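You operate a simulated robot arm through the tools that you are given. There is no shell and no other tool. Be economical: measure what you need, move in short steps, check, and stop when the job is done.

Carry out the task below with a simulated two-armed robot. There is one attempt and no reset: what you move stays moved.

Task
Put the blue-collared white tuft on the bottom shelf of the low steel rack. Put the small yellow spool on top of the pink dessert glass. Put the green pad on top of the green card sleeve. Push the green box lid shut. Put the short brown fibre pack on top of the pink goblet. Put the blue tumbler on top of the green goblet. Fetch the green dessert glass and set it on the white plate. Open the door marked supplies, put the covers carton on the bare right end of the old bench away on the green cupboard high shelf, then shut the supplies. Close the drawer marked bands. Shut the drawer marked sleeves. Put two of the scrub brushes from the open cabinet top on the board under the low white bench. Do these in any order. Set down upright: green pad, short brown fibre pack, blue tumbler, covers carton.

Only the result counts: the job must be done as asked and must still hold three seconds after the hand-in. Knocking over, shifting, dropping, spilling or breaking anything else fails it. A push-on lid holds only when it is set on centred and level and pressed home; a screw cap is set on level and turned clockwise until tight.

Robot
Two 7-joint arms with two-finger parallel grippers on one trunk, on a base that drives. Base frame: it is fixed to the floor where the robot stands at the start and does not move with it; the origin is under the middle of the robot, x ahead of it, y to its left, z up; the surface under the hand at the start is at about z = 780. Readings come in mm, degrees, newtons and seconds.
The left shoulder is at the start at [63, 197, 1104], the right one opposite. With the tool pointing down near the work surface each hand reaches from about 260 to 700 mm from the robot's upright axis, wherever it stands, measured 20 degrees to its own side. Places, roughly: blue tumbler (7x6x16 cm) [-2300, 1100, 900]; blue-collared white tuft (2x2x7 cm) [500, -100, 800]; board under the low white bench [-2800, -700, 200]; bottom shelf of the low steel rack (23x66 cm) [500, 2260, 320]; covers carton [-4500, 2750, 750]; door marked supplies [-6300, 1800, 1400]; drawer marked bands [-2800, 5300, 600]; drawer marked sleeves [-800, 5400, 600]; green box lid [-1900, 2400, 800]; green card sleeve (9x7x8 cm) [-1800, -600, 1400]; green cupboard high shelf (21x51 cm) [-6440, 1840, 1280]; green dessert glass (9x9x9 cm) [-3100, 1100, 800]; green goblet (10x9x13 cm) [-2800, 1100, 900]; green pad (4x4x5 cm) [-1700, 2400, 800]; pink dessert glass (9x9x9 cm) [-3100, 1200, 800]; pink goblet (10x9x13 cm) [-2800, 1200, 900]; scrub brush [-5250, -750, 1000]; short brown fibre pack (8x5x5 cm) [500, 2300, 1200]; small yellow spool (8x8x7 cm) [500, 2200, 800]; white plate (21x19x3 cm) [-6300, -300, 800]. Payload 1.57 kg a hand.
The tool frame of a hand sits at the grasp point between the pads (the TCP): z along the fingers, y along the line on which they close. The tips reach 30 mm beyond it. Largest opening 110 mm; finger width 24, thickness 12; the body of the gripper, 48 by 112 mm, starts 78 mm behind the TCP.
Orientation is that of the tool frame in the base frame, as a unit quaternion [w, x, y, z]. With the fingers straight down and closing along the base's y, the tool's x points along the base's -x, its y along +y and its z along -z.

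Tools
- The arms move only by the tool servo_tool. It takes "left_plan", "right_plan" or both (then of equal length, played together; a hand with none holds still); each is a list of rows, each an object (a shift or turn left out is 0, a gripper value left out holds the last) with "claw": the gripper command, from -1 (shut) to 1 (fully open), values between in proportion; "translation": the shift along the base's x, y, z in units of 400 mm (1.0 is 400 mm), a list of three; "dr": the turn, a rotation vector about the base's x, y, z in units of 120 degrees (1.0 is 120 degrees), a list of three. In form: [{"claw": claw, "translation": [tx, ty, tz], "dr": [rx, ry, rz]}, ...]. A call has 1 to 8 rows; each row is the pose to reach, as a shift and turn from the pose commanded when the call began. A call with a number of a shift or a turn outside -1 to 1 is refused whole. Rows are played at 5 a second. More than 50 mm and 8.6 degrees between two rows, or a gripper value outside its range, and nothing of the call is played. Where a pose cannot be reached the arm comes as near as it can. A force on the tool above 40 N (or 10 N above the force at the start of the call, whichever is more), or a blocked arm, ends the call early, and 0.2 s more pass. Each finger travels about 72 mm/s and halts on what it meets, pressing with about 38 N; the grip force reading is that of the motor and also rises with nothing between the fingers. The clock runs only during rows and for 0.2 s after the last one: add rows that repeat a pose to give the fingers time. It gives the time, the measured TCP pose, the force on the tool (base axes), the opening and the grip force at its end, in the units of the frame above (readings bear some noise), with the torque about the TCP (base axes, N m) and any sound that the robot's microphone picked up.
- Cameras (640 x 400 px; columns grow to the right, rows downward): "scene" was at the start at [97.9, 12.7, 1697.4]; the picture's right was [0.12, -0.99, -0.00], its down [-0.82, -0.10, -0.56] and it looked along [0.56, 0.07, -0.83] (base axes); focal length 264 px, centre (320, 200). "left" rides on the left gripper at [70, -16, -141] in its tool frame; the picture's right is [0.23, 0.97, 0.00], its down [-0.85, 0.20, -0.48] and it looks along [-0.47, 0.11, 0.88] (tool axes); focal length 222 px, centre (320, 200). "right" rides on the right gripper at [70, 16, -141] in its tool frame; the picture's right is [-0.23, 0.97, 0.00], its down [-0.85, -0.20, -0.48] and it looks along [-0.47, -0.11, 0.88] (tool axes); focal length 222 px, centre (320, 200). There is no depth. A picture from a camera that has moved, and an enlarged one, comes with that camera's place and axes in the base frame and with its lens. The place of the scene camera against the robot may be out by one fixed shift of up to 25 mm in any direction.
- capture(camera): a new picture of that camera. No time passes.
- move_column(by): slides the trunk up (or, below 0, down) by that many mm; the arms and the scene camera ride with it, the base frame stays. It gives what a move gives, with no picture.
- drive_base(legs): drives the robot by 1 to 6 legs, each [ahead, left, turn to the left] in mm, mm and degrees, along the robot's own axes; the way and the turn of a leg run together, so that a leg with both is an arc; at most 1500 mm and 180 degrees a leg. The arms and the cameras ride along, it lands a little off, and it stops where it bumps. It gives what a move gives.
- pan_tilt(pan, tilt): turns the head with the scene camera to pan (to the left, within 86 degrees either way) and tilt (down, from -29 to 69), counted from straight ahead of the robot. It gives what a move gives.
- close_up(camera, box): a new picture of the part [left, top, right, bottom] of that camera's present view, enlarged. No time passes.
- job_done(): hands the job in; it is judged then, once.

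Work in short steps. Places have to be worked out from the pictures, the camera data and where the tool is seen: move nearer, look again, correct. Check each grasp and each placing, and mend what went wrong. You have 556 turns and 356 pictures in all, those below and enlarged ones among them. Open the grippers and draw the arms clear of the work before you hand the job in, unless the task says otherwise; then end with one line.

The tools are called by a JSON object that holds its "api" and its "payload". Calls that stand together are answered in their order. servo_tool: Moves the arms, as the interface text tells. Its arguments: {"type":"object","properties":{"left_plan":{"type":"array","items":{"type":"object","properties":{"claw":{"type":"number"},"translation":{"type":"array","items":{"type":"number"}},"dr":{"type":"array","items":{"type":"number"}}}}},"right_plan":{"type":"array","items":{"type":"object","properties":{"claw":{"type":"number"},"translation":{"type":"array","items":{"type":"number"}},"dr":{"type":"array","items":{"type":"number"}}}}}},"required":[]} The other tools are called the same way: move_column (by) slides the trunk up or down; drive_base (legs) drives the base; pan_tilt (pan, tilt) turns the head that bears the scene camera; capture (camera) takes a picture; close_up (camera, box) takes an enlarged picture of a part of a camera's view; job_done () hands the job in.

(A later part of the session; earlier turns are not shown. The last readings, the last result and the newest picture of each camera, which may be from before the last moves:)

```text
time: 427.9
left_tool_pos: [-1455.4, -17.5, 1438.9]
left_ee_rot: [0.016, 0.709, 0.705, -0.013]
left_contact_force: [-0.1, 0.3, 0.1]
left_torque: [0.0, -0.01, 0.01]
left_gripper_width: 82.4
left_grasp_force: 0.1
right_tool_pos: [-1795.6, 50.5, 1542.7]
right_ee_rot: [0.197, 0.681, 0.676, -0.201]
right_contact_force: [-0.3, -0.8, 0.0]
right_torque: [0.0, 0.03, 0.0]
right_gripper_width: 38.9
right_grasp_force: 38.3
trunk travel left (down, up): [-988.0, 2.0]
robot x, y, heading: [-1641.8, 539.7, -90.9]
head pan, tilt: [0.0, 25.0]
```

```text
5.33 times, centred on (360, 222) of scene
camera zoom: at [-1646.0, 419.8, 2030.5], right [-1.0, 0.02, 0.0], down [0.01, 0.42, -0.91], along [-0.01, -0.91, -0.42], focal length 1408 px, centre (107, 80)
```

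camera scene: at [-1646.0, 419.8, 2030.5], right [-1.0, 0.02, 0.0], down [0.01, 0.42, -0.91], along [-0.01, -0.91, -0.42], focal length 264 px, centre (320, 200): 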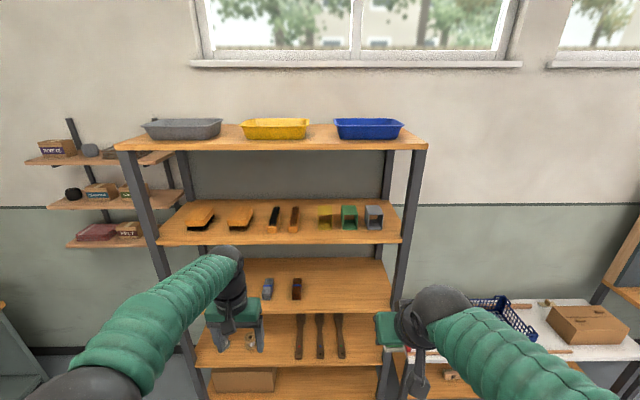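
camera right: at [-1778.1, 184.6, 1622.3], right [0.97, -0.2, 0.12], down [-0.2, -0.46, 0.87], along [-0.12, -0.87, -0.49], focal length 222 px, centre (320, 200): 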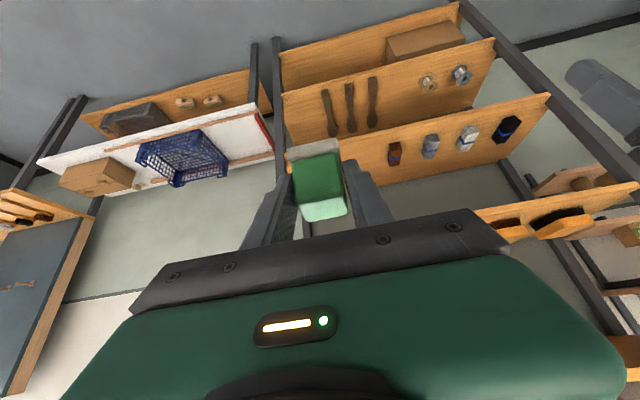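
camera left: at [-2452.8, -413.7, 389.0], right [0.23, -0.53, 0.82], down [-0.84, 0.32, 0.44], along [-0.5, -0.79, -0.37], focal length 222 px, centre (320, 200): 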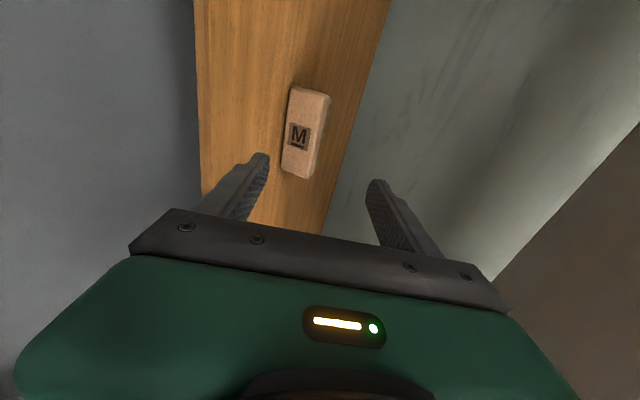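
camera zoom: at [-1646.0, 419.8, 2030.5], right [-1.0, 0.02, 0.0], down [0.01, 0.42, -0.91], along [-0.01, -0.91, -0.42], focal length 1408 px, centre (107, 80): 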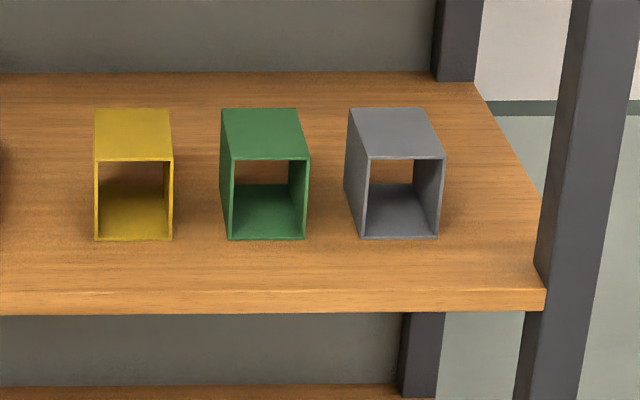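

Sleeve top ≈1446, centre ≈[-1800, -731]. I tuck the left hand back and set the right hand to z≈1505, x≈-1800.

{"api": "servo_tool", "payload": {"left_plan": [{"translation": [0.0, 0.1, 0]}, {"translation": [0.0, 0.2, 0]}, {"translation": [0, 0.3, 0]}, {"translation": [0, 0.4, 0]}, {"translation": [0, 0.5, 0]}, {"translation": [0, 0.6, 0]}, {"translation": [0, 0.68, 0]}], "right_plan": [{"translation": [-0.01, 0, -0.05]}, {"translation": [-0.01, 0, -0.09]}, {"translation": [-0.01, 0, -0.09]}, {"translation": [-0.01, 0, -0.09]}, {"translation": [-0.01, 0, -0.09]}, {"translation": [-0.01, 0, -0.09]}, {"translation": [-0.01, 0, -0.09]}]}}

{"api": "drive_base", "payload": {"legs": [[560, 0, 0]]}}

{"api": "servo_tool", "payload": {"right_plan": [{"translation": [0, 0, 0]}, {"translation": [0, 0, 0]}]}}

{"api": "capture", "payload": {"camera": "right"}}

{"api": "capture", "payload": {"camera": "scene"}}

```text
time: 429.5
left_tool_pos: [-1455.2, 245.5, 1431.9]
left_ee_rot: [0.016, 0.709, 0.705, -0.012]
left_contact_force: [0.4, 0.1, -0.2]
left_torque: [0.02, 0.01, -0.03]
left_gripper_width: 82.4
left_grasp_force: 0.0
left hand out of reach, approached as far as the arm can: row 7
right_tool_pos: [-1801.0, 53.8, 1505.5]
right_ee_rot: [0.197, 0.681, 0.676, -0.202]
right_contact_force: [0.6, 0.6, -0.8]
right_torque: [0.0, 0.03, -0.01]
right_gripper_width: 38.9
right_grasp_force: 37.5
trunk travel left (down, up): [-988.0, 2.0]
robot x, y, heading: [-1637.5, 541.2, -90.9]
head pan, tilt: [0.0, 25.0]
```

```text
time: 432.7
left_tool_pos: [-1462.1, -310.6, 1432.5]
left_ee_rot: [0.017, 0.708, 0.705, -0.013]
left_contact_force: [-0.3, 0.7, 0.3]
left_torque: [-0.01, -0.01, 0.02]
left_gripper_width: 82.3
left_grasp_force: 0.0
right_tool_pos: [-1807.0, -504.3, 1506.6]
right_ee_rot: [0.198, 0.68, 0.677, -0.201]
right_contact_force: [0.6, -0.3, 0.2]
right_torque: [0.0, -0.03, 0.0]
right_gripper_width: 38.9
right_grasp_force: 38.3
trunk travel left (down, up): [-988.0, 2.0]
robot x, y, heading: [-1643.4, -21.5, -90.6]
head pan, tilt: [0.0, 25.0]
```

```text
time: 433.3
left_tool_pos: [-1463.1, -314.9, 1431.3]
left_ee_rot: [0.015, 0.708, 0.706, -0.012]
left_contact_force: [-0.3, 0.4, -0.5]
left_torque: [0.0, 0.02, 0.02]
left_gripper_width: 82.5
left_grasp_force: 0.0
right_tool_pos: [-1807.0, -507.4, 1505.5]
right_ee_rot: [0.198, 0.679, 0.678, -0.201]
right_contact_force: [0.4, -0.5, -1.1]
right_torque: [-0.01, -0.01, 0.01]
right_gripper_width: 38.5
right_grasp_force: 38.1
trunk travel left (down, up): [-988.0, 2.0]
robot x, y, heading: [-1648.4, -14.2, -90.7]
head pan, tilt: [0.0, 25.0]
```

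```text
176 pictures are left
camera right: at [-1789.0, -373.8, 1585.6], right [0.97, -0.2, 0.12], down [-0.2, -0.46, 0.87], along [-0.11, -0.87, -0.49], focal length 222 px, centre (320, 200)
```

right: 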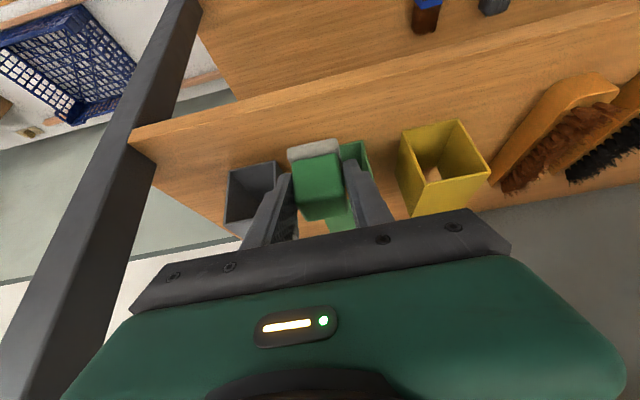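

```text
175 pictures are left
camera scene: at [-1654.0, -136.8, 2030.6], right [-1.0, 0.01, 0.0], down [0.01, 0.42, -0.91], along [-0.01, -0.91, -0.42], focal length 264 px, centre (320, 200)
```

scene: 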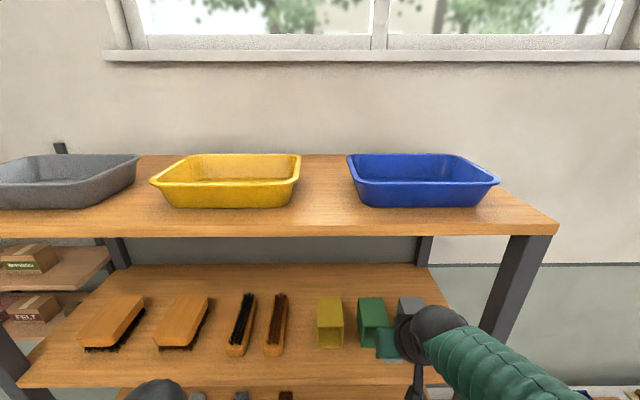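

{"api": "close_up", "payload": {"camera": "right", "box": [210, 90, 510, 250]}}

```text
2.13 times, centred on (360, 170) of right
camera zoom: at [-1789.0, -373.8, 1585.6], right [0.97, -0.2, 0.12], down [-0.2, -0.46, 0.87], along [-0.11, -0.87, -0.49], focal length 474 px, centre (235, 264)
```

zoom: 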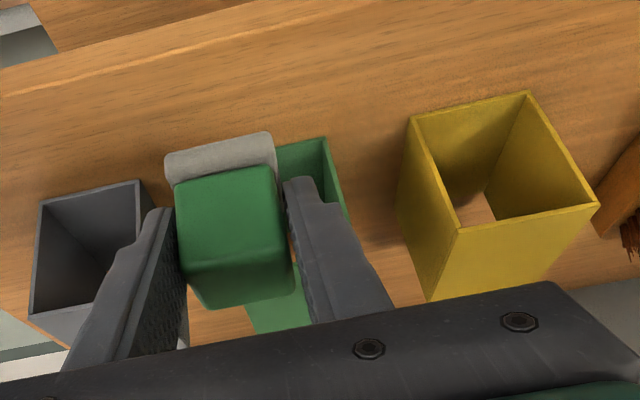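

The right camera gives reliable geometry: sleeve top ≈1461, centre ≈[-1786, -650], front at y≈-605. I raise the pad to TCP z≈1523 and drive in 130 mm.

{"api": "servo_tool", "payload": {"right_plan": [{"translation": [0.03, 0, 0.03]}, {"translation": [0.05, 0, 0.045]}, {"translation": [0.05, 0, 0.045]}]}}

{"api": "drive_base", "payload": {"legs": [[128, 0, 0]]}}

{"api": "servo_tool", "payload": {"right_plan": [{"translation": [0, 0, 0]}, {"translation": [0, 0, 0]}, {"translation": [0, 0, 0]}]}}

{"api": "capture", "payload": {"camera": "right"}}

{"api": "close_up", "payload": {"camera": "scene", "box": [280, 220, 520, 400]}}

```text
time: 434.1
left_tool_pos: [-1462.5, -314.3, 1430.9]
left_ee_rot: [0.015, 0.708, 0.706, -0.012]
left_contact_force: [-0.6, 0.2, 0.5]
left_torque: [-0.02, -0.01, 0.01]
left_gripper_width: 82.6
left_grasp_force: 0.0
right_tool_pos: [-1785.4, -508.5, 1522.3]
right_ee_rot: [0.198, 0.679, 0.678, -0.201]
right_contact_force: [0.1, -0.1, -0.1]
right_torque: [-0.03, 0.0, 0.0]
right_gripper_width: 38.8
right_grasp_force: 37.8
trunk travel left (down, up): [-988.0, 2.0]
robot x, y, heading: [-1646.6, -13.9, -90.7]
head pan, tilt: [0.0, 25.0]
```

```text
time: 435.4
left_tool_pos: [-1464.8, -429.9, 1432.9]
left_ee_rot: [0.018, 0.708, 0.706, -0.015]
left_contact_force: [-0.5, -0.1, -0.5]
left_torque: [-0.06, 0.0, 0.01]
left_gripper_width: 82.6
left_grasp_force: 0.0
right_tool_pos: [-1788.2, -621.8, 1525.8]
right_ee_rot: [0.201, 0.678, 0.677, -0.204]
right_contact_force: [-0.5, 0.6, -0.7]
right_torque: [-0.05, -0.02, 0.02]
right_gripper_width: 38.6
right_grasp_force: 37.9
trunk travel left (down, up): [-988.0, 2.0]
robot x, y, heading: [-1644.4, -142.7, -90.8]
head pan, tilt: [0.0, 25.0]
```

```text
time: 436.1
left_tool_pos: [-1464.2, -436.6, 1431.9]
left_ee_rot: [0.017, 0.709, 0.705, -0.014]
left_contact_force: [0.3, 0.3, 0.3]
left_torque: [-0.03, -0.03, 0.03]
left_gripper_width: 82.6
left_grasp_force: 0.1
right_tool_pos: [-1788.3, -629.2, 1524.3]
right_ee_rot: [0.198, 0.679, 0.678, -0.201]
right_contact_force: [0.1, 0.2, -1.5]
right_torque: [-0.01, -0.04, -0.01]
right_gripper_width: 38.6
right_grasp_force: 38.1
trunk travel left (down, up): [-988.0, 2.0]
robot x, y, heading: [-1649.3, -142.5, -90.6]
head pan, tilt: [0.0, 25.0]
```

```text
173 pictures are left
camera right: at [-1770.7, -495.8, 1604.2], right [0.97, -0.19, 0.12], down [-0.2, -0.46, 0.87], along [-0.11, -0.87, -0.48], focal length 222 px, centre (320, 200)
```

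right: 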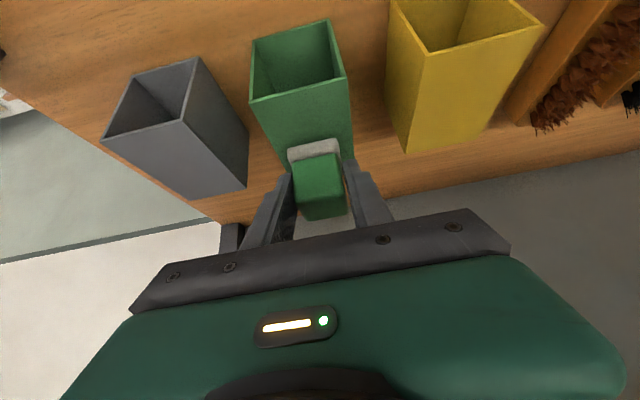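

```text
2.22 times, centred on (400, 310) of scene
camera zoom: at [-1655.9, -256.5, 2031.0], right [-1.0, 0.01, 0.0], down [0.01, 0.42, -0.91], along [-0.01, -0.91, -0.42], focal length 587 px, centre (142, -44)
```

zoom: 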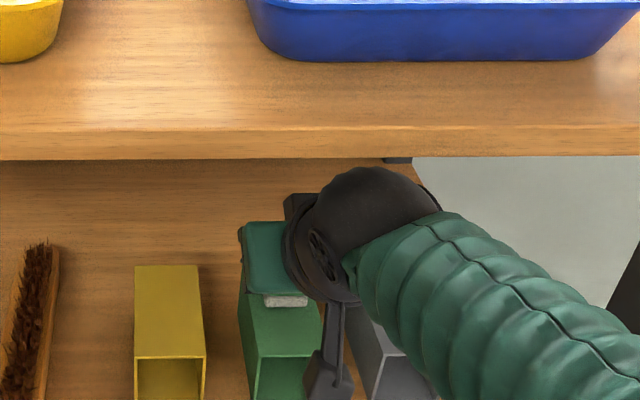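

Pad is right above the sleeve (x -1788 vs -1787, y -629 vs ≈-636). I lower in small steps to contact.

{"api": "servo_tool", "payload": {"right_plan": [{"translation": [0.002, -0.015, -0.015]}, {"translation": [0.002, -0.015, -0.03]}, {"translation": [0.002, -0.015, -0.04]}, {"translation": [0.002, -0.015, -0.048]}, {"translation": [0.002, -0.015, -0.055]}]}}

{"api": "capture", "payload": {"camera": "right"}}

```text
time: 437.2
left_tool_pos: [-1463.8, -438.3, 1431.9]
left_ee_rot: [0.016, 0.708, 0.706, -0.013]
left_contact_force: [0.6, 0.0, 0.5]
left_torque: [-0.02, 0.02, -0.01]
left_gripper_width: 82.3
left_grasp_force: 0.0
right_tool_pos: [-1787.6, -640.3, 1509.4]
right_ee_rot: [0.205, 0.677, 0.677, -0.205]
right_contact_force: [-0.7, 4.0, 12.1]
right_torque: [0.22, 0.03, 0.07]
right_gripper_width: 38.8
right_grasp_force: 37.7
trunk travel left (down, up): [-988.0, 2.0]
robot x, y, heading: [-1646.3, -143.9, -90.8]
head pan, tilt: [0.0, 25.0]
stopped in row 5 (right hand): the force on the tool passed its limit at 42 N (the readings are from after the stop); the commanded pose is now the measured one
```

```text
171 pictures are left
camera right: at [-1770.1, -505.5, 1587.9], right [0.97, -0.19, 0.12], down [-0.2, -0.45, 0.87], along [-0.11, -0.87, -0.47], focal length 222 px, centre (320, 200)
```

right: 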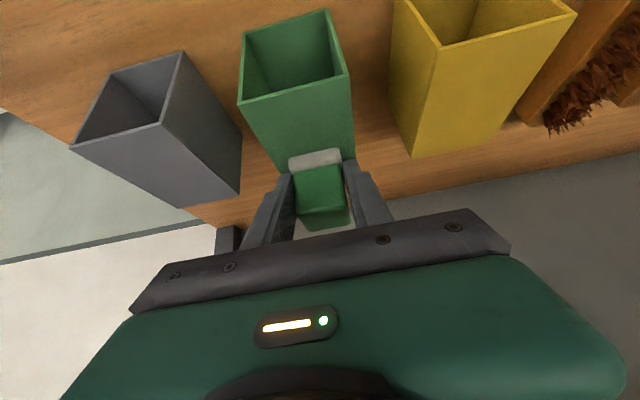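

Contact. I ease and open slowly.

{"api": "servo_tool", "payload": {"right_plan": [{"translation": [0, 0, 0.003]}, {"claw": -0.2, "translation": [0, 0, 0.003]}, {"claw": 0.0, "translation": [0, 0, 0.003]}, {"claw": 0.1, "translation": [0, 0, 0.003]}, {"claw": 0.1, "translation": [0, 0, 0.003]}]}}

{"api": "close_up", "payload": {"camera": "right", "box": [220, 50, 420, 240]}}

```text
time: 438.4
left_tool_pos: [-1463.2, -440.7, 1432.1]
left_ee_rot: [0.016, 0.708, 0.706, -0.012]
left_contact_force: [0.6, -0.9, 0.3]
left_torque: [-0.02, 0.01, 0.02]
left_gripper_width: 82.6
left_grasp_force: 0.0
right_tool_pos: [-1786.6, -642.8, 1509.0]
right_ee_rot: [0.202, 0.678, 0.676, -0.204]
right_contact_force: [-0.9, -1.0, 9.5]
right_torque: [-0.04, 0.04, 0.01]
right_gripper_width: 56.6
right_grasp_force: 0.0
trunk travel left (down, up): [-988.0, 2.0]
robot x, y, heading: [-1649.5, -140.3, -90.8]
head pan, tilt: [0.0, 25.0]
```

```text
2.11 times, centred on (320, 145) of right
camera zoom: at [-1769.6, -507.9, 1588.1], right [0.97, -0.19, 0.12], down [-0.2, -0.45, 0.87], along [-0.11, -0.87, -0.48], focal length 468 px, centre (320, 316)
```

zoom: 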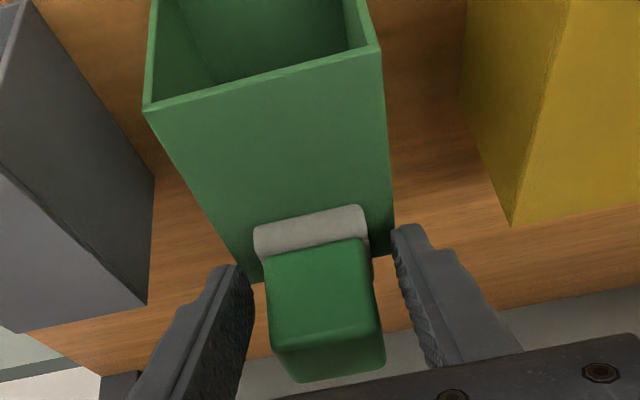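

Released, but some vertical force remains. I raise 6 mm and re-check the pad.

{"api": "servo_tool", "payload": {"right_plan": [{"translation": [0, 0.0, 0.008]}, {"translation": [0, 0.0, 0.016]}, {"translation": [0, 0.0, 0.016]}]}}

{"api": "close_up", "payload": {"camera": "right", "box": [220, 50, 420, 240]}}

```text
time: 439.2
left_tool_pos: [-1464.2, -441.4, 1431.0]
left_ee_rot: [0.016, 0.708, 0.706, -0.012]
left_contact_force: [0.2, 0.0, 0.0]
left_torque: [0.02, -0.01, 0.01]
left_gripper_width: 82.5
left_grasp_force: 0.1
right_tool_pos: [-1786.7, -643.3, 1516.2]
right_ee_rot: [0.202, 0.678, 0.677, -0.203]
right_contact_force: [0.6, 1.3, -0.7]
right_torque: [0.0, 0.0, -0.02]
right_gripper_width: 60.7
right_grasp_force: 0.1
trunk travel left (down, up): [-988.0, 2.0]
robot x, y, heading: [-1647.9, -145.2, -90.6]
head pan, tilt: [0.0, 25.0]
```

```text
2.11 times, centred on (320, 145) of right
camera zoom: at [-1769.8, -509.2, 1594.0], right [0.97, -0.19, 0.12], down [-0.2, -0.45, 0.87], along [-0.11, -0.87, -0.48], focal length 468 px, centre (320, 316)
```

zoom: 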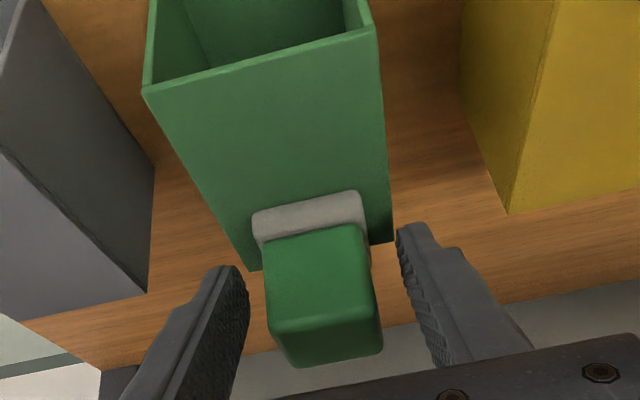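

The pad sits stably but ~30 mm off-centre toward the back. I regrip its front part, lift slightly, and bring it 24 mm forward.

{"api": "servo_tool", "payload": {"right_plan": [{"translation": [0, -0.015, -0.01]}, {"translation": [0, -0.015, -0.02]}, {"claw": -0.3, "translation": [0, -0.015, -0.02]}, {"claw": -1, "translation": [0, -0.015, -0.02]}, {"translation": [0, -0.015, -0.02]}, {"translation": [0, -0.015, -0.008]}, {"translation": [0, 0.0, -0.004]}, {"translation": [0, 0.0, -0.004]}]}}

{"api": "close_up", "payload": {"camera": "right", "box": [220, 50, 420, 240]}}

```text
time: 441.0
left_tool_pos: [-1463.8, -443.0, 1431.1]
left_ee_rot: [0.015, 0.708, 0.706, -0.012]
left_contact_force: [-0.4, 0.0, 1.0]
left_torque: [-0.02, 0.0, 0.0]
left_gripper_width: 82.4
left_grasp_force: 0.1
right_tool_pos: [-1787.6, -642.4, 1512.5]
right_ee_rot: [0.202, 0.679, 0.676, -0.204]
right_contact_force: [-0.5, 0.7, 0.2]
right_torque: [-0.01, 0.02, -0.02]
right_gripper_width: 38.7
right_grasp_force: 37.6
trunk travel left (down, up): [-988.0, 2.0]
robot x, y, heading: [-1647.9, -139.9, -90.6]
head pan, tilt: [0.0, 25.0]
```

```text
2.11 times, centred on (320, 145) of right
camera zoom: at [-1770.5, -508.5, 1592.1], right [0.97, -0.19, 0.12], down [-0.2, -0.45, 0.87], along [-0.11, -0.87, -0.48], focal length 468 px, centre (320, 316)
```

zoom: 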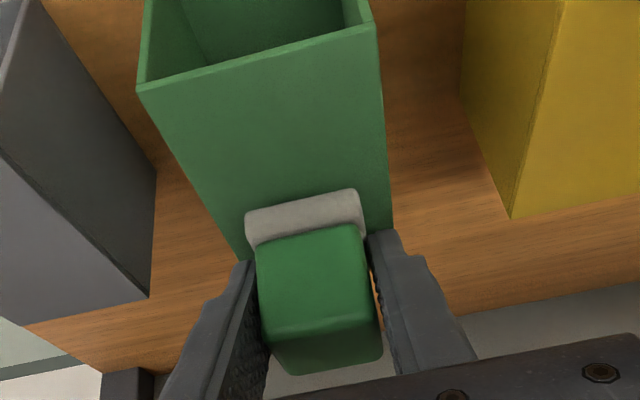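

Gripped. I move it +26 mm in y, lower gently, and release.

{"api": "servo_tool", "payload": {"right_plan": [{"translation": [0, 0.0, 0.008]}, {"translation": [0, 0.03, 0.008]}, {"translation": [0, 0.065, 0.008]}, {"translation": [0, 0.065, 0.0]}, {"translation": [0, 0.065, -0.006]}, {"translation": [0, 0.065, -0.01]}]}}

{"api": "close_up", "payload": {"camera": "right", "box": [220, 50, 420, 240]}}

```text
time: 442.4
left_tool_pos: [-1464.1, -442.5, 1430.3]
left_ee_rot: [0.015, 0.708, 0.706, -0.012]
left_contact_force: [-0.2, -0.4, -0.2]
left_torque: [-0.02, 0.02, 0.0]
left_gripper_width: 82.4
left_grasp_force: 0.1
right_tool_pos: [-1787.4, -617.6, 1509.1]
right_ee_rot: [0.203, 0.678, 0.676, -0.204]
right_contact_force: [0.0, -1.5, 2.1]
right_torque: [-0.09, -0.06, -0.03]
right_gripper_width: 38.6
right_grasp_force: 37.8
trunk travel left (down, up): [-988.0, 2.0]
robot x, y, heading: [-1649.0, -142.5, -90.5]
head pan, tilt: [0.0, 25.0]
```

```text
2.11 times, centred on (320, 145) of right
camera zoom: at [-1770.1, -483.7, 1588.7], right [0.97, -0.19, 0.12], down [-0.2, -0.45, 0.87], along [-0.11, -0.87, -0.48], focal length 468 px, centre (320, 316)
```

zoom: 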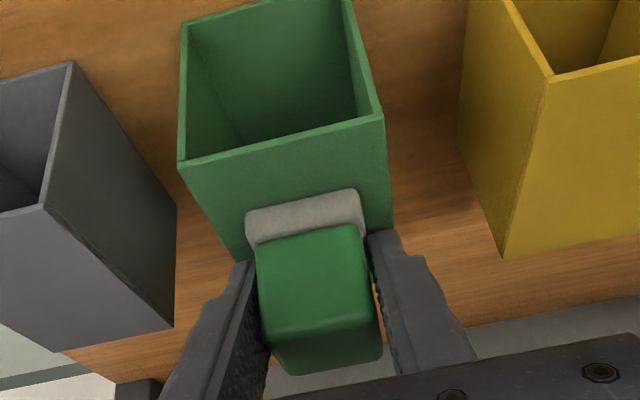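

Now nicely placed. I press 1 mm and open.

{"api": "servo_tool", "payload": {"right_plan": [{"translation": [0, 0, -0.003]}, {"claw": -0.2, "translation": [0, 0, -0.003]}, {"claw": 0.0, "translation": [0, 0, -0.003]}, {"claw": 0.15, "translation": [0, 0, -0.003]}, {"translation": [0, 0, 0.0]}, {"translation": [0, 0, 0.015]}, {"translation": [0, 0.0, 0.03]}]}}

{"api": "close_up", "payload": {"camera": "right", "box": [220, 50, 420, 240]}}

```text
time: 444.0
left_tool_pos: [-1464.8, -442.2, 1431.1]
left_ee_rot: [0.015, 0.708, 0.706, -0.012]
left_contact_force: [-0.3, -0.2, -0.9]
left_torque: [-0.01, -0.01, -0.01]
left_gripper_width: 82.5
left_grasp_force: 0.1
right_tool_pos: [-1787.8, -618.2, 1520.6]
right_ee_rot: [0.201, 0.679, 0.677, -0.203]
right_contact_force: [0.0, -0.2, 0.5]
right_torque: [0.02, -0.01, 0.04]
right_gripper_width: 63.4
right_grasp_force: 0.1
trunk travel left (down, up): [-988.0, 2.0]
robot x, y, heading: [-1645.4, -144.0, -90.7]
head pan, tilt: [0.0, 25.0]
```

```text
2.11 times, centred on (320, 145) of right
camera zoom: at [-1770.2, -482.9, 1600.2], right [0.97, -0.19, 0.12], down [-0.2, -0.45, 0.87], along [-0.11, -0.87, -0.48], focal length 468 px, centre (320, 316)
```

zoom: 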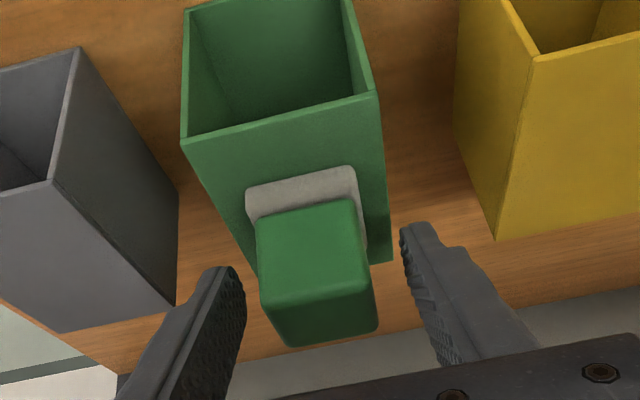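

The pad stands centred on the green sleeve. I drive straight back.

{"api": "drive_base", "payload": {"legs": [[-300, 0, 0]]}}

{"api": "capture", "payload": {"camera": "scene"}}

```text
time: 446.1
left_tool_pos: [-1460.6, -147.8, 1429.4]
left_ee_rot: [0.013, 0.708, 0.706, -0.01]
left_contact_force: [0.0, 0.2, -0.5]
left_torque: [0.06, 0.0, -0.01]
left_gripper_width: 82.5
left_grasp_force: 0.1
right_tool_pos: [-1784.8, -323.8, 1516.9]
right_ee_rot: [0.2, 0.68, 0.676, -0.202]
right_contact_force: [-0.3, -0.8, -0.1]
right_torque: [0.02, -0.02, -0.01]
right_gripper_width: 63.1
right_grasp_force: 0.0
trunk travel left (down, up): [-988.0, 2.0]
robot x, y, heading: [-1643.0, 157.3, -90.6]
head pan, tilt: [0.0, 25.0]
```

```text
165 pictures are left
camera scene: at [-1652.3, 27.4, 2029.8], right [-1.0, 0.01, 0.0], down [0.01, 0.43, -0.9], along [-0.01, -0.9, -0.43], focal length 264 px, centre (320, 200)
```

scene: 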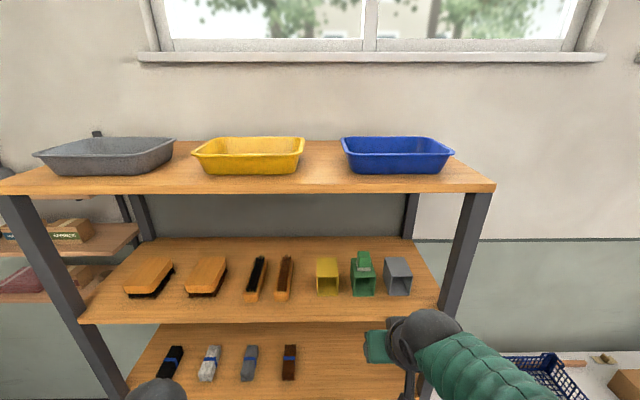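

Good. Now the drawers on the +y wall: I lower the trunk, turn around and drive up the aisle at x≈-700.

{"api": "move_column", "payload": {"by": -288}}

{"api": "drive_base", "payload": {"legs": [[-240, 0, 0], [0, 900, 0], [0, 0, 180], [1500, 0, 0], [1400, 0, 0]]}}

{"api": "capture", "payload": {"camera": "scene"}}

```text
time: 448.9
left_tool_pos: [-1461.8, -138.2, 1142.8]
left_ee_rot: [0.015, 0.708, 0.706, -0.013]
left_contact_force: [0.2, 0.5, 0.3]
left_torque: [0.02, 0.01, 0.0]
left_gripper_width: 82.4
left_grasp_force: 0.1
right_tool_pos: [-1784.0, -315.1, 1232.7]
right_ee_rot: [0.201, 0.679, 0.676, -0.204]
right_contact_force: [-0.1, 0.2, 0.4]
right_torque: [0.05, -0.03, 0.01]
right_gripper_width: 63.0
right_grasp_force: 0.2
trunk travel left (down, up): [-700.0, 290.0]
robot x, y, heading: [-1645.2, 159.7, -90.6]
head pan, tilt: [0.0, 25.0]
```

```text
time: 476.0
left_tool_pos: [-957.5, 3565.7, 1143.1]
left_ee_rot: [-0.012, 0.713, -0.701, -0.015]
left_contact_force: [-0.2, 0.4, 0.6]
left_torque: [-0.03, 0.0, 0.01]
left_gripper_width: 82.6
left_grasp_force: 0.0
right_tool_pos: [-638.4, 3747.8, 1233.4]
right_ee_rot: [-0.201, 0.684, -0.671, -0.204]
right_contact_force: [0.4, 0.4, 0.6]
right_torque: [0.01, 0.0, -0.01]
right_gripper_width: 62.9
right_grasp_force: 0.0
trunk travel left (down, up): [-700.0, 290.0]
robot x, y, heading: [-769.8, 3271.8, 90.4]
head pan, tilt: [0.0, 25.0]
```

```text
164 pictures are left
camera scene: at [-776.1, 3399.4, 1742.6], right [1.0, 0.01, 0.0], down [0.0, -0.42, -0.91], along [-0.01, 0.91, -0.42], focal length 264 px, centre (320, 200)
```

scene: 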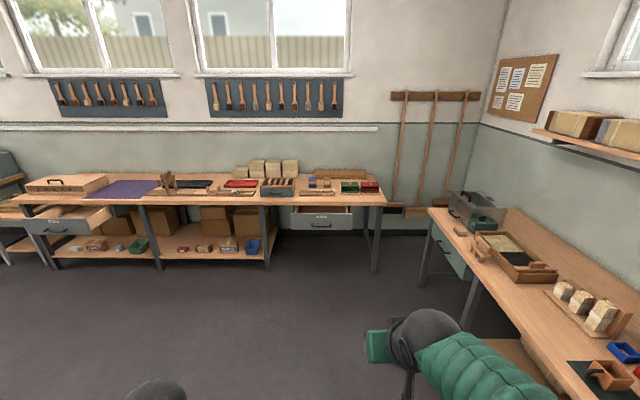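

{"api": "close_up", "payload": {"camera": "scene", "box": [0, 150, 400, 280]}}

{"api": "close_up", "payload": {"camera": "scene", "box": [260, 170, 400, 260]}}

```text
1.60 times, centred on (200, 215) of scene
camera zoom: at [-776.1, 3399.4, 1742.6], right [1.0, 0.01, 0.0], down [0.0, -0.42, -0.91], along [-0.01, 0.91, -0.42], focal length 422 px, centre (512, 176)
```

zoom: 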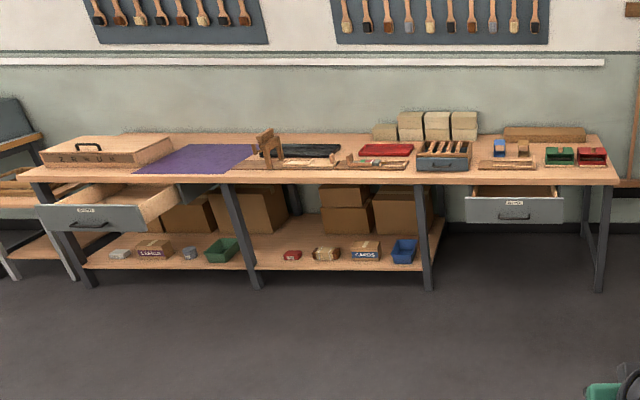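

```text
4.44 times, centred on (330, 215) of scene
camera zoom: at [-776.1, 3399.4, 1742.6], right [1.0, 0.01, 0.0], down [0.0, -0.42, -0.91], along [-0.01, 0.91, -0.42], focal length 1174 px, centre (276, 133)
```

zoom: 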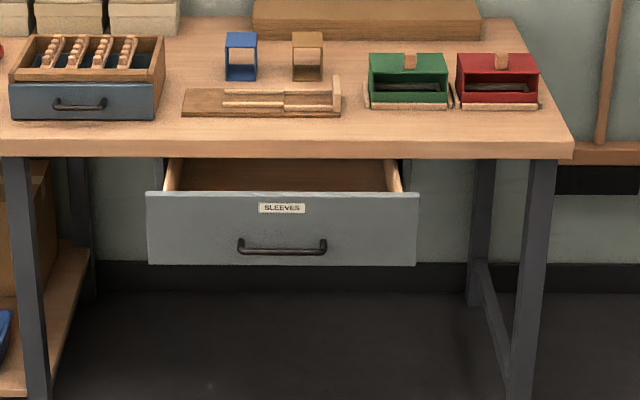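

Both drawers are open under the far bench: "sleeves" at right (front ≈[-790, 5390, 620]), "bands" at left. I pitch the right hand forward, close it, and lower the trunk for pushing.

{"api": "servo_tool", "payload": {"right_plan": [{"claw": -1, "translation": [0.06, 0.03, -0.03], "dr": [0.06, 0, 0]}, {"translation": [0.12, 0.06, -0.06], "dr": [0.12, 0, 0]}, {"translation": [0.18, 0.09, -0.09], "dr": [0.18, 0, 0]}, {"translation": [0.25, 0.12, -0.12], "dr": [0.24, 0, 0]}, {"translation": [0.31, 0.15, -0.15], "dr": [0.3, 0, 0]}, {"translation": [0.37, 0.18, -0.18], "dr": [0.345, 0, 0]}, {"translation": [0.37, 0.18, -0.25], "dr": [0.345, 0, 0]}]}}

{"api": "move_column", "payload": {"by": -400}}

{"api": "drive_base", "payload": {"legs": [[0, 300, 0], [1000, 0, 0]]}}

{"api": "capture", "payload": {"camera": "scene"}}

{"api": "capture", "payload": {"camera": "right"}}

```text
time: 477.6
left_tool_pos: [-957.7, 3566.9, 1142.5]
left_ee_rot: [-0.01, 0.713, -0.701, -0.016]
left_contact_force: [0.5, -0.4, 0.1]
left_torque: [-0.01, 0.02, 0.04]
left_gripper_width: 82.5
left_grasp_force: 0.1
right_tool_pos: [-489.5, 3820.5, 1132.8]
right_ee_rot: [-0.431, 0.567, -0.556, -0.428]
right_contact_force: [1.2, 0.9, -0.3]
right_torque: [0.0, 0.03, -0.03]
right_gripper_width: 0.0
right_grasp_force: 21.8
trunk travel left (down, up): [-700.0, 290.0]
robot x, y, heading: [-770.5, 3274.6, 90.5]
head pan, tilt: [0.0, 25.0]
```

```text
time: 481.4
left_tool_pos: [-957.6, 3565.1, 742.3]
left_ee_rot: [-0.011, 0.713, -0.701, -0.015]
left_contact_force: [0.1, -0.6, 0.2]
left_torque: [0.02, -0.01, 0.01]
left_gripper_width: 82.5
left_grasp_force: 0.1
right_tool_pos: [-490.2, 3819.2, 733.0]
right_ee_rot: [-0.43, 0.568, -0.556, -0.428]
right_contact_force: [-0.8, -0.8, -0.3]
right_torque: [0.01, 0.0, 0.03]
right_gripper_width: 0.0
right_grasp_force: 21.2
trunk travel left (down, up): [-300.0, 690.0]
robot x, y, heading: [-766.1, 3270.2, 90.6]
head pan, tilt: [0.0, 25.0]
```

```text
time: 488.3
left_tool_pos: [-1278.3, 4570.6, 742.4]
left_ee_rot: [-0.012, 0.716, -0.698, -0.015]
left_contact_force: [0.3, 0.7, 0.2]
left_torque: [-0.01, -0.03, 0.01]
left_gripper_width: 82.6
left_grasp_force: 0.1
right_tool_pos: [-812.9, 4830.4, 732.2]
right_ee_rot: [-0.428, 0.571, -0.553, -0.43]
right_contact_force: [1.3, 0.0, 0.2]
right_torque: [-0.02, 0.03, -0.02]
right_gripper_width: 0.1
right_grasp_force: 21.0
trunk travel left (down, up): [-300.0, 690.0]
robot x, y, heading: [-1084.7, 4274.3, 91.1]
head pan, tilt: [0.0, 25.0]
```

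```text
161 pictures are left
camera scene: at [-1094.4, 4407.8, 1342.5], right [1.0, 0.02, 0.0], down [0.01, -0.42, -0.91], along [-0.02, 0.91, -0.42], focal length 264 px, centre (320, 200)
```

scene: 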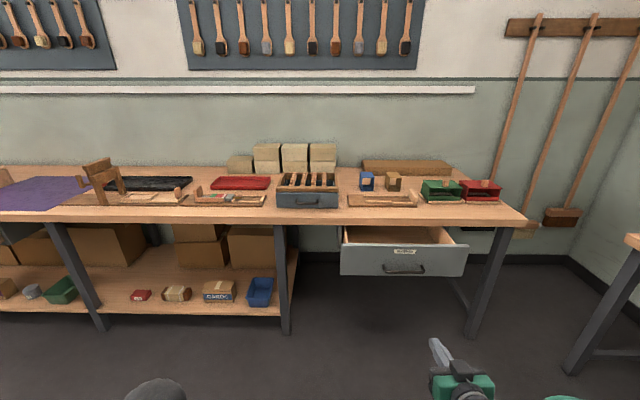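

```text
160 pictures are left
camera right: at [-824.6, 4673.8, 702.2], right [-0.98, 0.04, 0.21], down [0.19, -0.23, 0.95], along [0.08, 0.97, 0.22], focal length 222 px, centre (320, 200)
```

right: 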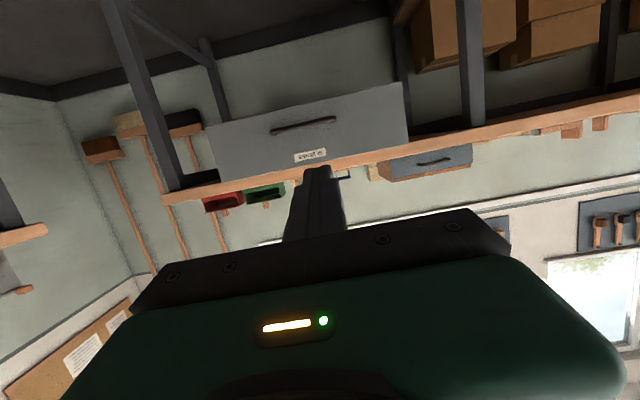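

Drawer front is at y≈5253, label z≈725, handle z≈640. I lower 45 mm, shift right, and approach.

{"api": "move_column", "payload": {"by": -45}}

{"api": "drive_base", "payload": {"legs": [[355, -25, -1]]}}

{"api": "capture", "payload": {"camera": "scene"}}

{"api": "capture", "payload": {"camera": "right"}}

```text
time: 489.2
left_tool_pos: [-1277.5, 4570.6, 697.3]
left_ee_rot: [-0.012, 0.716, -0.698, -0.015]
left_contact_force: [0.4, -1.0, 0.1]
left_torque: [0.0, 0.0, 0.03]
left_gripper_width: 82.4
left_grasp_force: 0.0
right_tool_pos: [-813.5, 4828.7, 689.7]
right_ee_rot: [-0.428, 0.571, -0.553, -0.43]
right_contact_force: [0.2, 0.4, 0.2]
right_torque: [0.01, -0.01, 0.0]
right_gripper_width: 0.0
right_grasp_force: 21.7
trunk travel left (down, up): [-255.0, 735.0]
robot x, y, heading: [-1084.5, 4283.8, 91.0]
head pan, tilt: [0.0, 25.0]
```

```text
time: 491.5
left_tool_pos: [-1249.5, 4924.4, 697.3]
left_ee_rot: [-0.012, 0.71, -0.704, -0.015]
left_contact_force: [0.8, 0.6, 0.5]
left_torque: [-0.01, 0.0, 0.02]
left_gripper_width: 82.6
left_grasp_force: 0.2
right_tool_pos: [-781.2, 5175.1, 687.5]
right_ee_rot: [-0.432, 0.566, -0.558, -0.426]
right_contact_force: [-0.1, 0.8, -0.1]
right_torque: [-0.02, 0.0, -0.02]
right_gripper_width: 0.0
right_grasp_force: 20.8
trunk travel left (down, up): [-255.0, 735.0]
robot x, y, heading: [-1065.6, 4631.6, 90.1]
head pan, tilt: [0.0, 25.0]
```

```text
159 pictures are left
camera scene: at [-1070.6, 4758.9, 1297.4], right [1.0, 0.0, 0.0], down [0.0, -0.42, -0.91], along [0.0, 0.91, -0.42], focal length 264 px, centre (320, 200)
```

scene: 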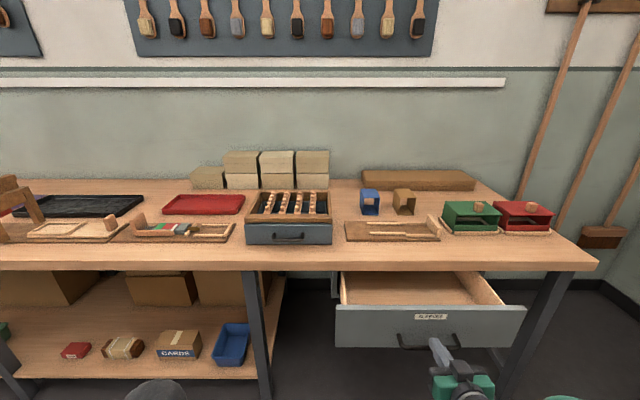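

```text
158 pictures are left
camera right: at [-795.9, 5019.9, 657.2], right [-0.98, 0.06, 0.21], down [0.19, -0.23, 0.95], along [0.1, 0.97, 0.22], focal length 222 px, centre (320, 200)
```

right: 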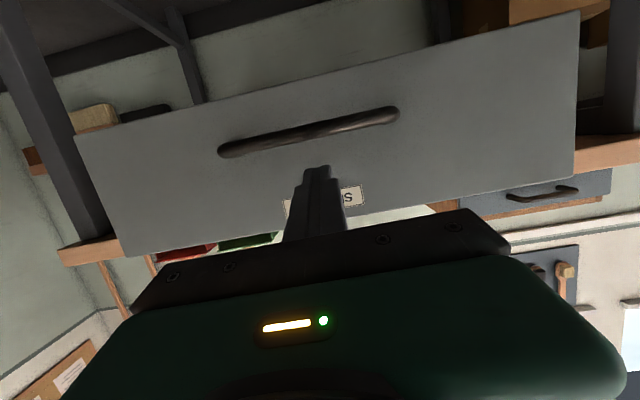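

Fingertips are centred above the handle. I push by driving forward; it will stop on force.

{"api": "drive_base", "payload": {"legs": [[150, 0, 0]]}}

{"api": "capture", "payload": {"camera": "scene"}}

```text
time: 492.8
left_tool_pos: [-1250.5, 5075.5, 697.4]
left_ee_rot: [-0.011, 0.709, -0.705, -0.015]
left_contact_force: [-0.2, 1.0, -1.1]
left_torque: [-0.01, 0.01, 0.01]
left_gripper_width: 82.3
left_grasp_force: 0.0
right_tool_pos: [-780.9, 5325.5, 687.5]
right_ee_rot: [-0.431, 0.566, -0.558, -0.426]
right_contact_force: [0.2, 0.6, 0.4]
right_torque: [0.01, 0.0, 0.0]
right_gripper_width: 0.0
right_grasp_force: 21.4
trunk travel left (down, up): [-255.0, 735.0]
robot x, y, heading: [-1061.0, 4779.5, 90.1]
head pan, tilt: [0.0, 25.0]
```

```text
157 pictures are left
camera scene: at [-1069.9, 4909.0, 1297.3], right [1.0, 0.0, 0.0], down [0.0, -0.42, -0.91], along [0.0, 0.91, -0.42], focal length 264 px, centre (320, 200)
```

scene: 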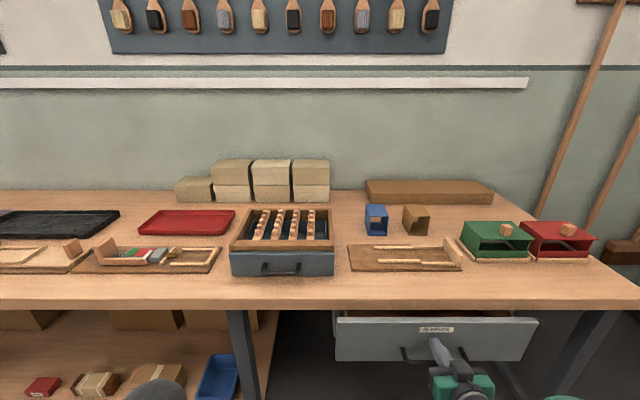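

It has moved in; I continue pushing.

{"api": "drive_base", "payload": {"legs": [[80, 0, 0]]}}

{"api": "capture", "payload": {"camera": "scene"}}

{"api": "capture", "payload": {"camera": "right"}}

```text
time: 493.9
left_tool_pos: [-1249.3, 5136.4, 697.9]
left_ee_rot: [-0.012, 0.71, -0.704, -0.015]
left_contact_force: [0.2, -0.7, -0.5]
left_torque: [0.0, -0.02, 0.0]
left_gripper_width: 82.2
left_grasp_force: 0.0
right_tool_pos: [-779.6, 5381.9, 686.4]
right_ee_rot: [-0.432, 0.565, -0.56, -0.425]
right_contact_force: [1.0, -3.1, 0.3]
right_torque: [0.0, 0.04, -0.03]
right_gripper_width: 0.0
right_grasp_force: 21.3
trunk travel left (down, up): [-255.0, 735.0]
robot x, y, heading: [-1064.0, 4842.9, 90.1]
head pan, tilt: [0.0, 25.0]
stopped in leg 1: the force on the tool passed its limit at 127 N (the readings are from after the stop); the commanded pose is now the measured one
```

```text
156 pictures are left
camera scene: at [-1069.6, 4967.8, 1297.5], right [1.0, 0.0, 0.0], down [0.0, -0.42, -0.91], along [0.0, 0.91, -0.42], focal length 264 px, centre (320, 200)
```

scene: 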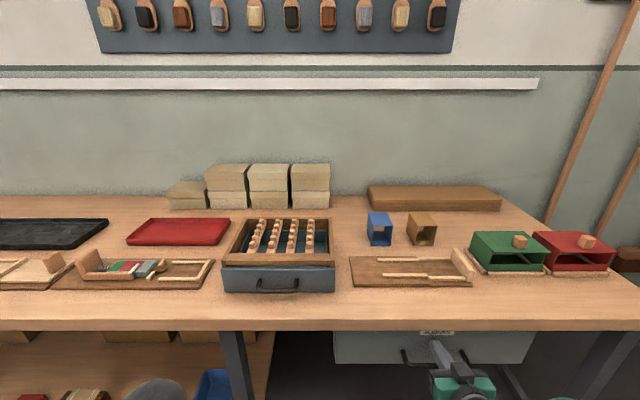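

```text
155 pictures are left
camera right: at [-794.6, 5224.9, 656.7], right [-0.98, 0.06, 0.21], down [0.19, -0.23, 0.95], along [0.1, 0.97, 0.22], focal length 222 px, centre (320, 200)
```

right: 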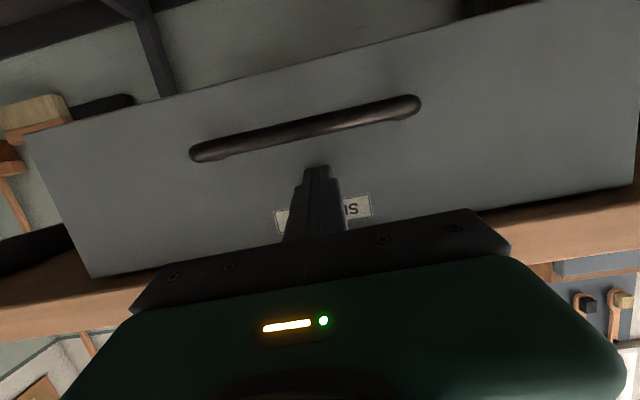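

Hard stop at 127 N: the sleeves drawer is shut. I back off, verify, and head for the bands drawer.

{"api": "drive_base", "payload": {"legs": [[-350, 0, 0]]}}

{"api": "capture", "payload": {"camera": "right"}}

{"api": "drive_base", "payload": {"legs": [[0, 1000, 0], [0, 950, 0]]}}

{"api": "capture", "payload": {"camera": "scene"}}

```text
time: 496.1
left_tool_pos: [-1249.4, 4784.6, 697.2]
left_ee_rot: [-0.013, 0.709, -0.705, -0.016]
left_contact_force: [-0.7, 0.1, -0.3]
left_torque: [0.0, 0.03, -0.01]
left_gripper_width: 82.4
left_grasp_force: 0.1
right_tool_pos: [-779.5, 5029.2, 688.2]
right_ee_rot: [-0.432, 0.565, -0.56, -0.425]
right_contact_force: [-0.3, -0.1, 0.0]
right_torque: [-0.03, 0.0, 0.04]
right_gripper_width: 0.1
right_grasp_force: 21.4
trunk travel left (down, up): [-255.0, 735.0]
robot x, y, heading: [-1066.9, 4490.1, 89.8]
head pan, tilt: [0.0, 25.0]
```

```text
154 pictures are left
camera right: at [-795.2, 4873.2, 657.0], right [-0.98, 0.06, 0.21], down [0.19, -0.23, 0.95], along [0.11, 0.97, 0.22], focal length 222 px, centre (320, 200)
```

right: 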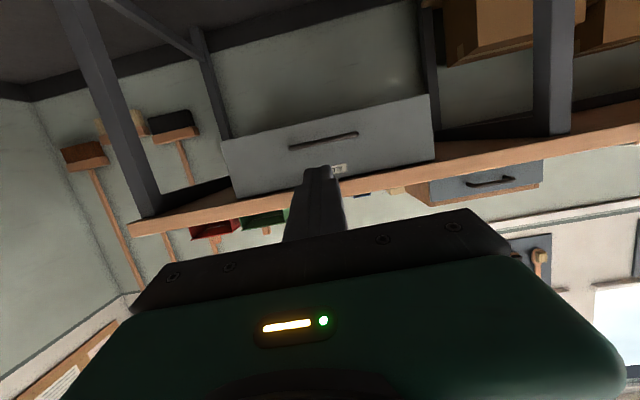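

```text
time: 505.9
left_tool_pos: [-3199.0, 4799.0, 697.9]
left_ee_rot: [0.011, -0.707, 0.707, 0.015]
left_contact_force: [0.1, 0.4, -0.4]
left_torque: [-0.01, 0.04, -0.02]
left_gripper_width: 82.5
left_grasp_force: 0.0
right_tool_pos: [-2726.8, 5041.3, 686.2]
right_ee_rot: [-0.434, 0.563, -0.561, -0.424]
right_contact_force: [0.4, 0.0, -0.5]
right_torque: [0.03, 0.02, -0.01]
right_gripper_width: 0.0
right_grasp_force: 21.4
trunk travel left (down, up): [-255.0, 735.0]
robot x, y, heading: [-3011.8, 4501.7, 89.1]
head pan, tilt: [0.0, 25.0]
```

```text
153 pictures are left
camera scene: at [-3019.3, 4630.8, 1297.5], right [1.0, -0.01, 0.0], down [-0.01, -0.42, -0.91], along [0.01, 0.91, -0.42], focal length 264 px, centre (320, 200)
```

scene: 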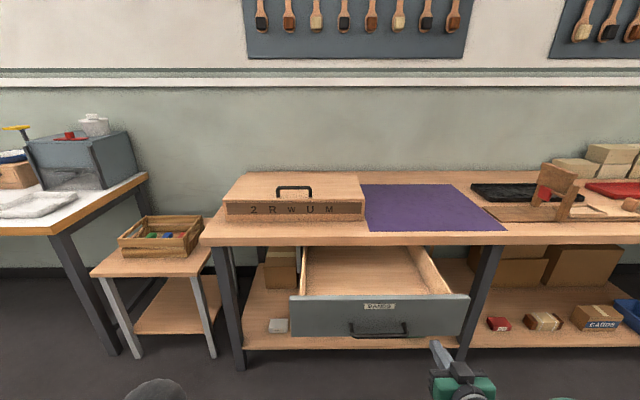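

Sleeves drawer is flush. The bands drawer's label is at x≈-2850; I shift left 120 mm and look.

{"api": "drive_base", "payload": {"legs": [[40, 120, 1]]}}

{"api": "capture", "payload": {"camera": "right"}}

```text
time: 507.2
left_tool_pos: [-3323.1, 4836.7, 697.0]
left_ee_rot: [-0.011, 0.712, -0.702, -0.016]
left_contact_force: [-1.0, 0.0, -0.7]
left_torque: [-0.05, 0.01, 0.02]
left_gripper_width: 82.5
left_grasp_force: 0.1
right_tool_pos: [-2855.6, 5087.2, 686.7]
right_ee_rot: [-0.429, 0.568, -0.557, -0.428]
right_contact_force: [-0.7, -0.4, -0.2]
right_torque: [-0.02, 0.01, 0.0]
right_gripper_width: 0.1
right_grasp_force: 21.5
trunk travel left (down, up): [-255.0, 735.0]
robot x, y, heading: [-3132.6, 4542.9, 90.6]
head pan, tilt: [0.0, 25.0]
```

```text
152 pictures are left
camera right: at [-2868.7, 4930.3, 656.3], right [-0.98, 0.05, 0.21], down [0.19, -0.23, 0.95], along [0.1, 0.97, 0.22], focal length 222 px, centre (320, 200)
```

right: 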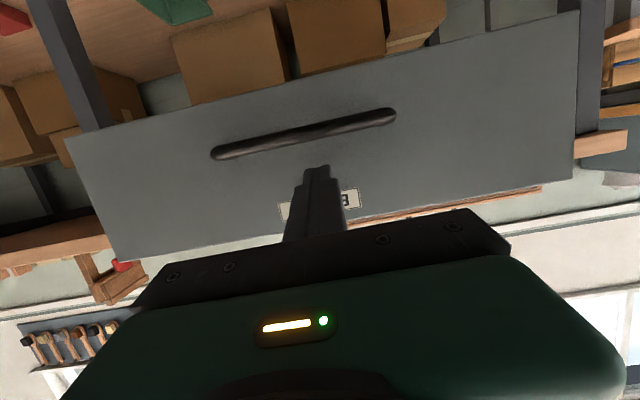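

Aligned above the handle. I push by driving forward.

{"api": "drive_base", "payload": {"legs": [[200, 0, 0], [130, 0, 0]]}}

{"api": "capture", "payload": {"camera": "scene"}}

```text
time: 509.6
left_tool_pos: [-3327.4, 5140.6, 696.5]
left_ee_rot: [-0.012, 0.713, -0.701, -0.016]
left_contact_force: [-0.5, 0.4, 0.2]
left_torque: [0.04, -0.02, -0.02]
left_gripper_width: 82.5
left_grasp_force: 0.0
right_tool_pos: [-2857.9, 5385.6, 685.7]
right_ee_rot: [-0.429, 0.568, -0.557, -0.426]
right_contact_force: [-0.3, -5.2, 1.7]
right_torque: [0.06, 0.08, -0.06]
right_gripper_width: 0.0
right_grasp_force: 21.5
trunk travel left (down, up): [-255.0, 735.0]
robot x, y, heading: [-3134.8, 4848.3, 90.5]
head pan, tilt: [0.0, 25.0]
stopped in leg 2: the force on the tool passed its limit at 142 N (the readings are from after the stop); the commanded pose is now the measured one
```

```text
151 pictures are left
camera scene: at [-3143.5, 4973.9, 1297.5], right [1.0, 0.01, 0.0], down [0.0, -0.42, -0.91], along [-0.01, 0.91, -0.42], focal length 264 px, centre (320, 200)
```

scene: 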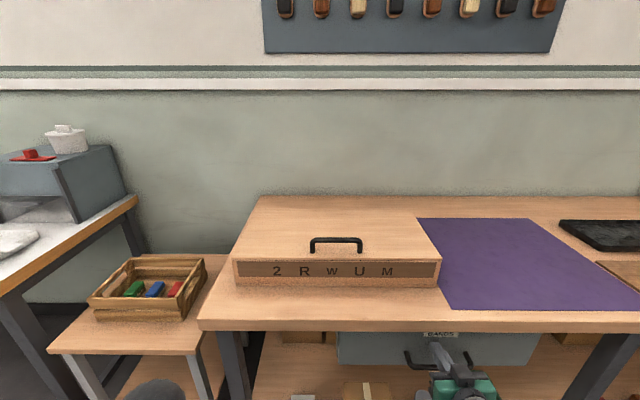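

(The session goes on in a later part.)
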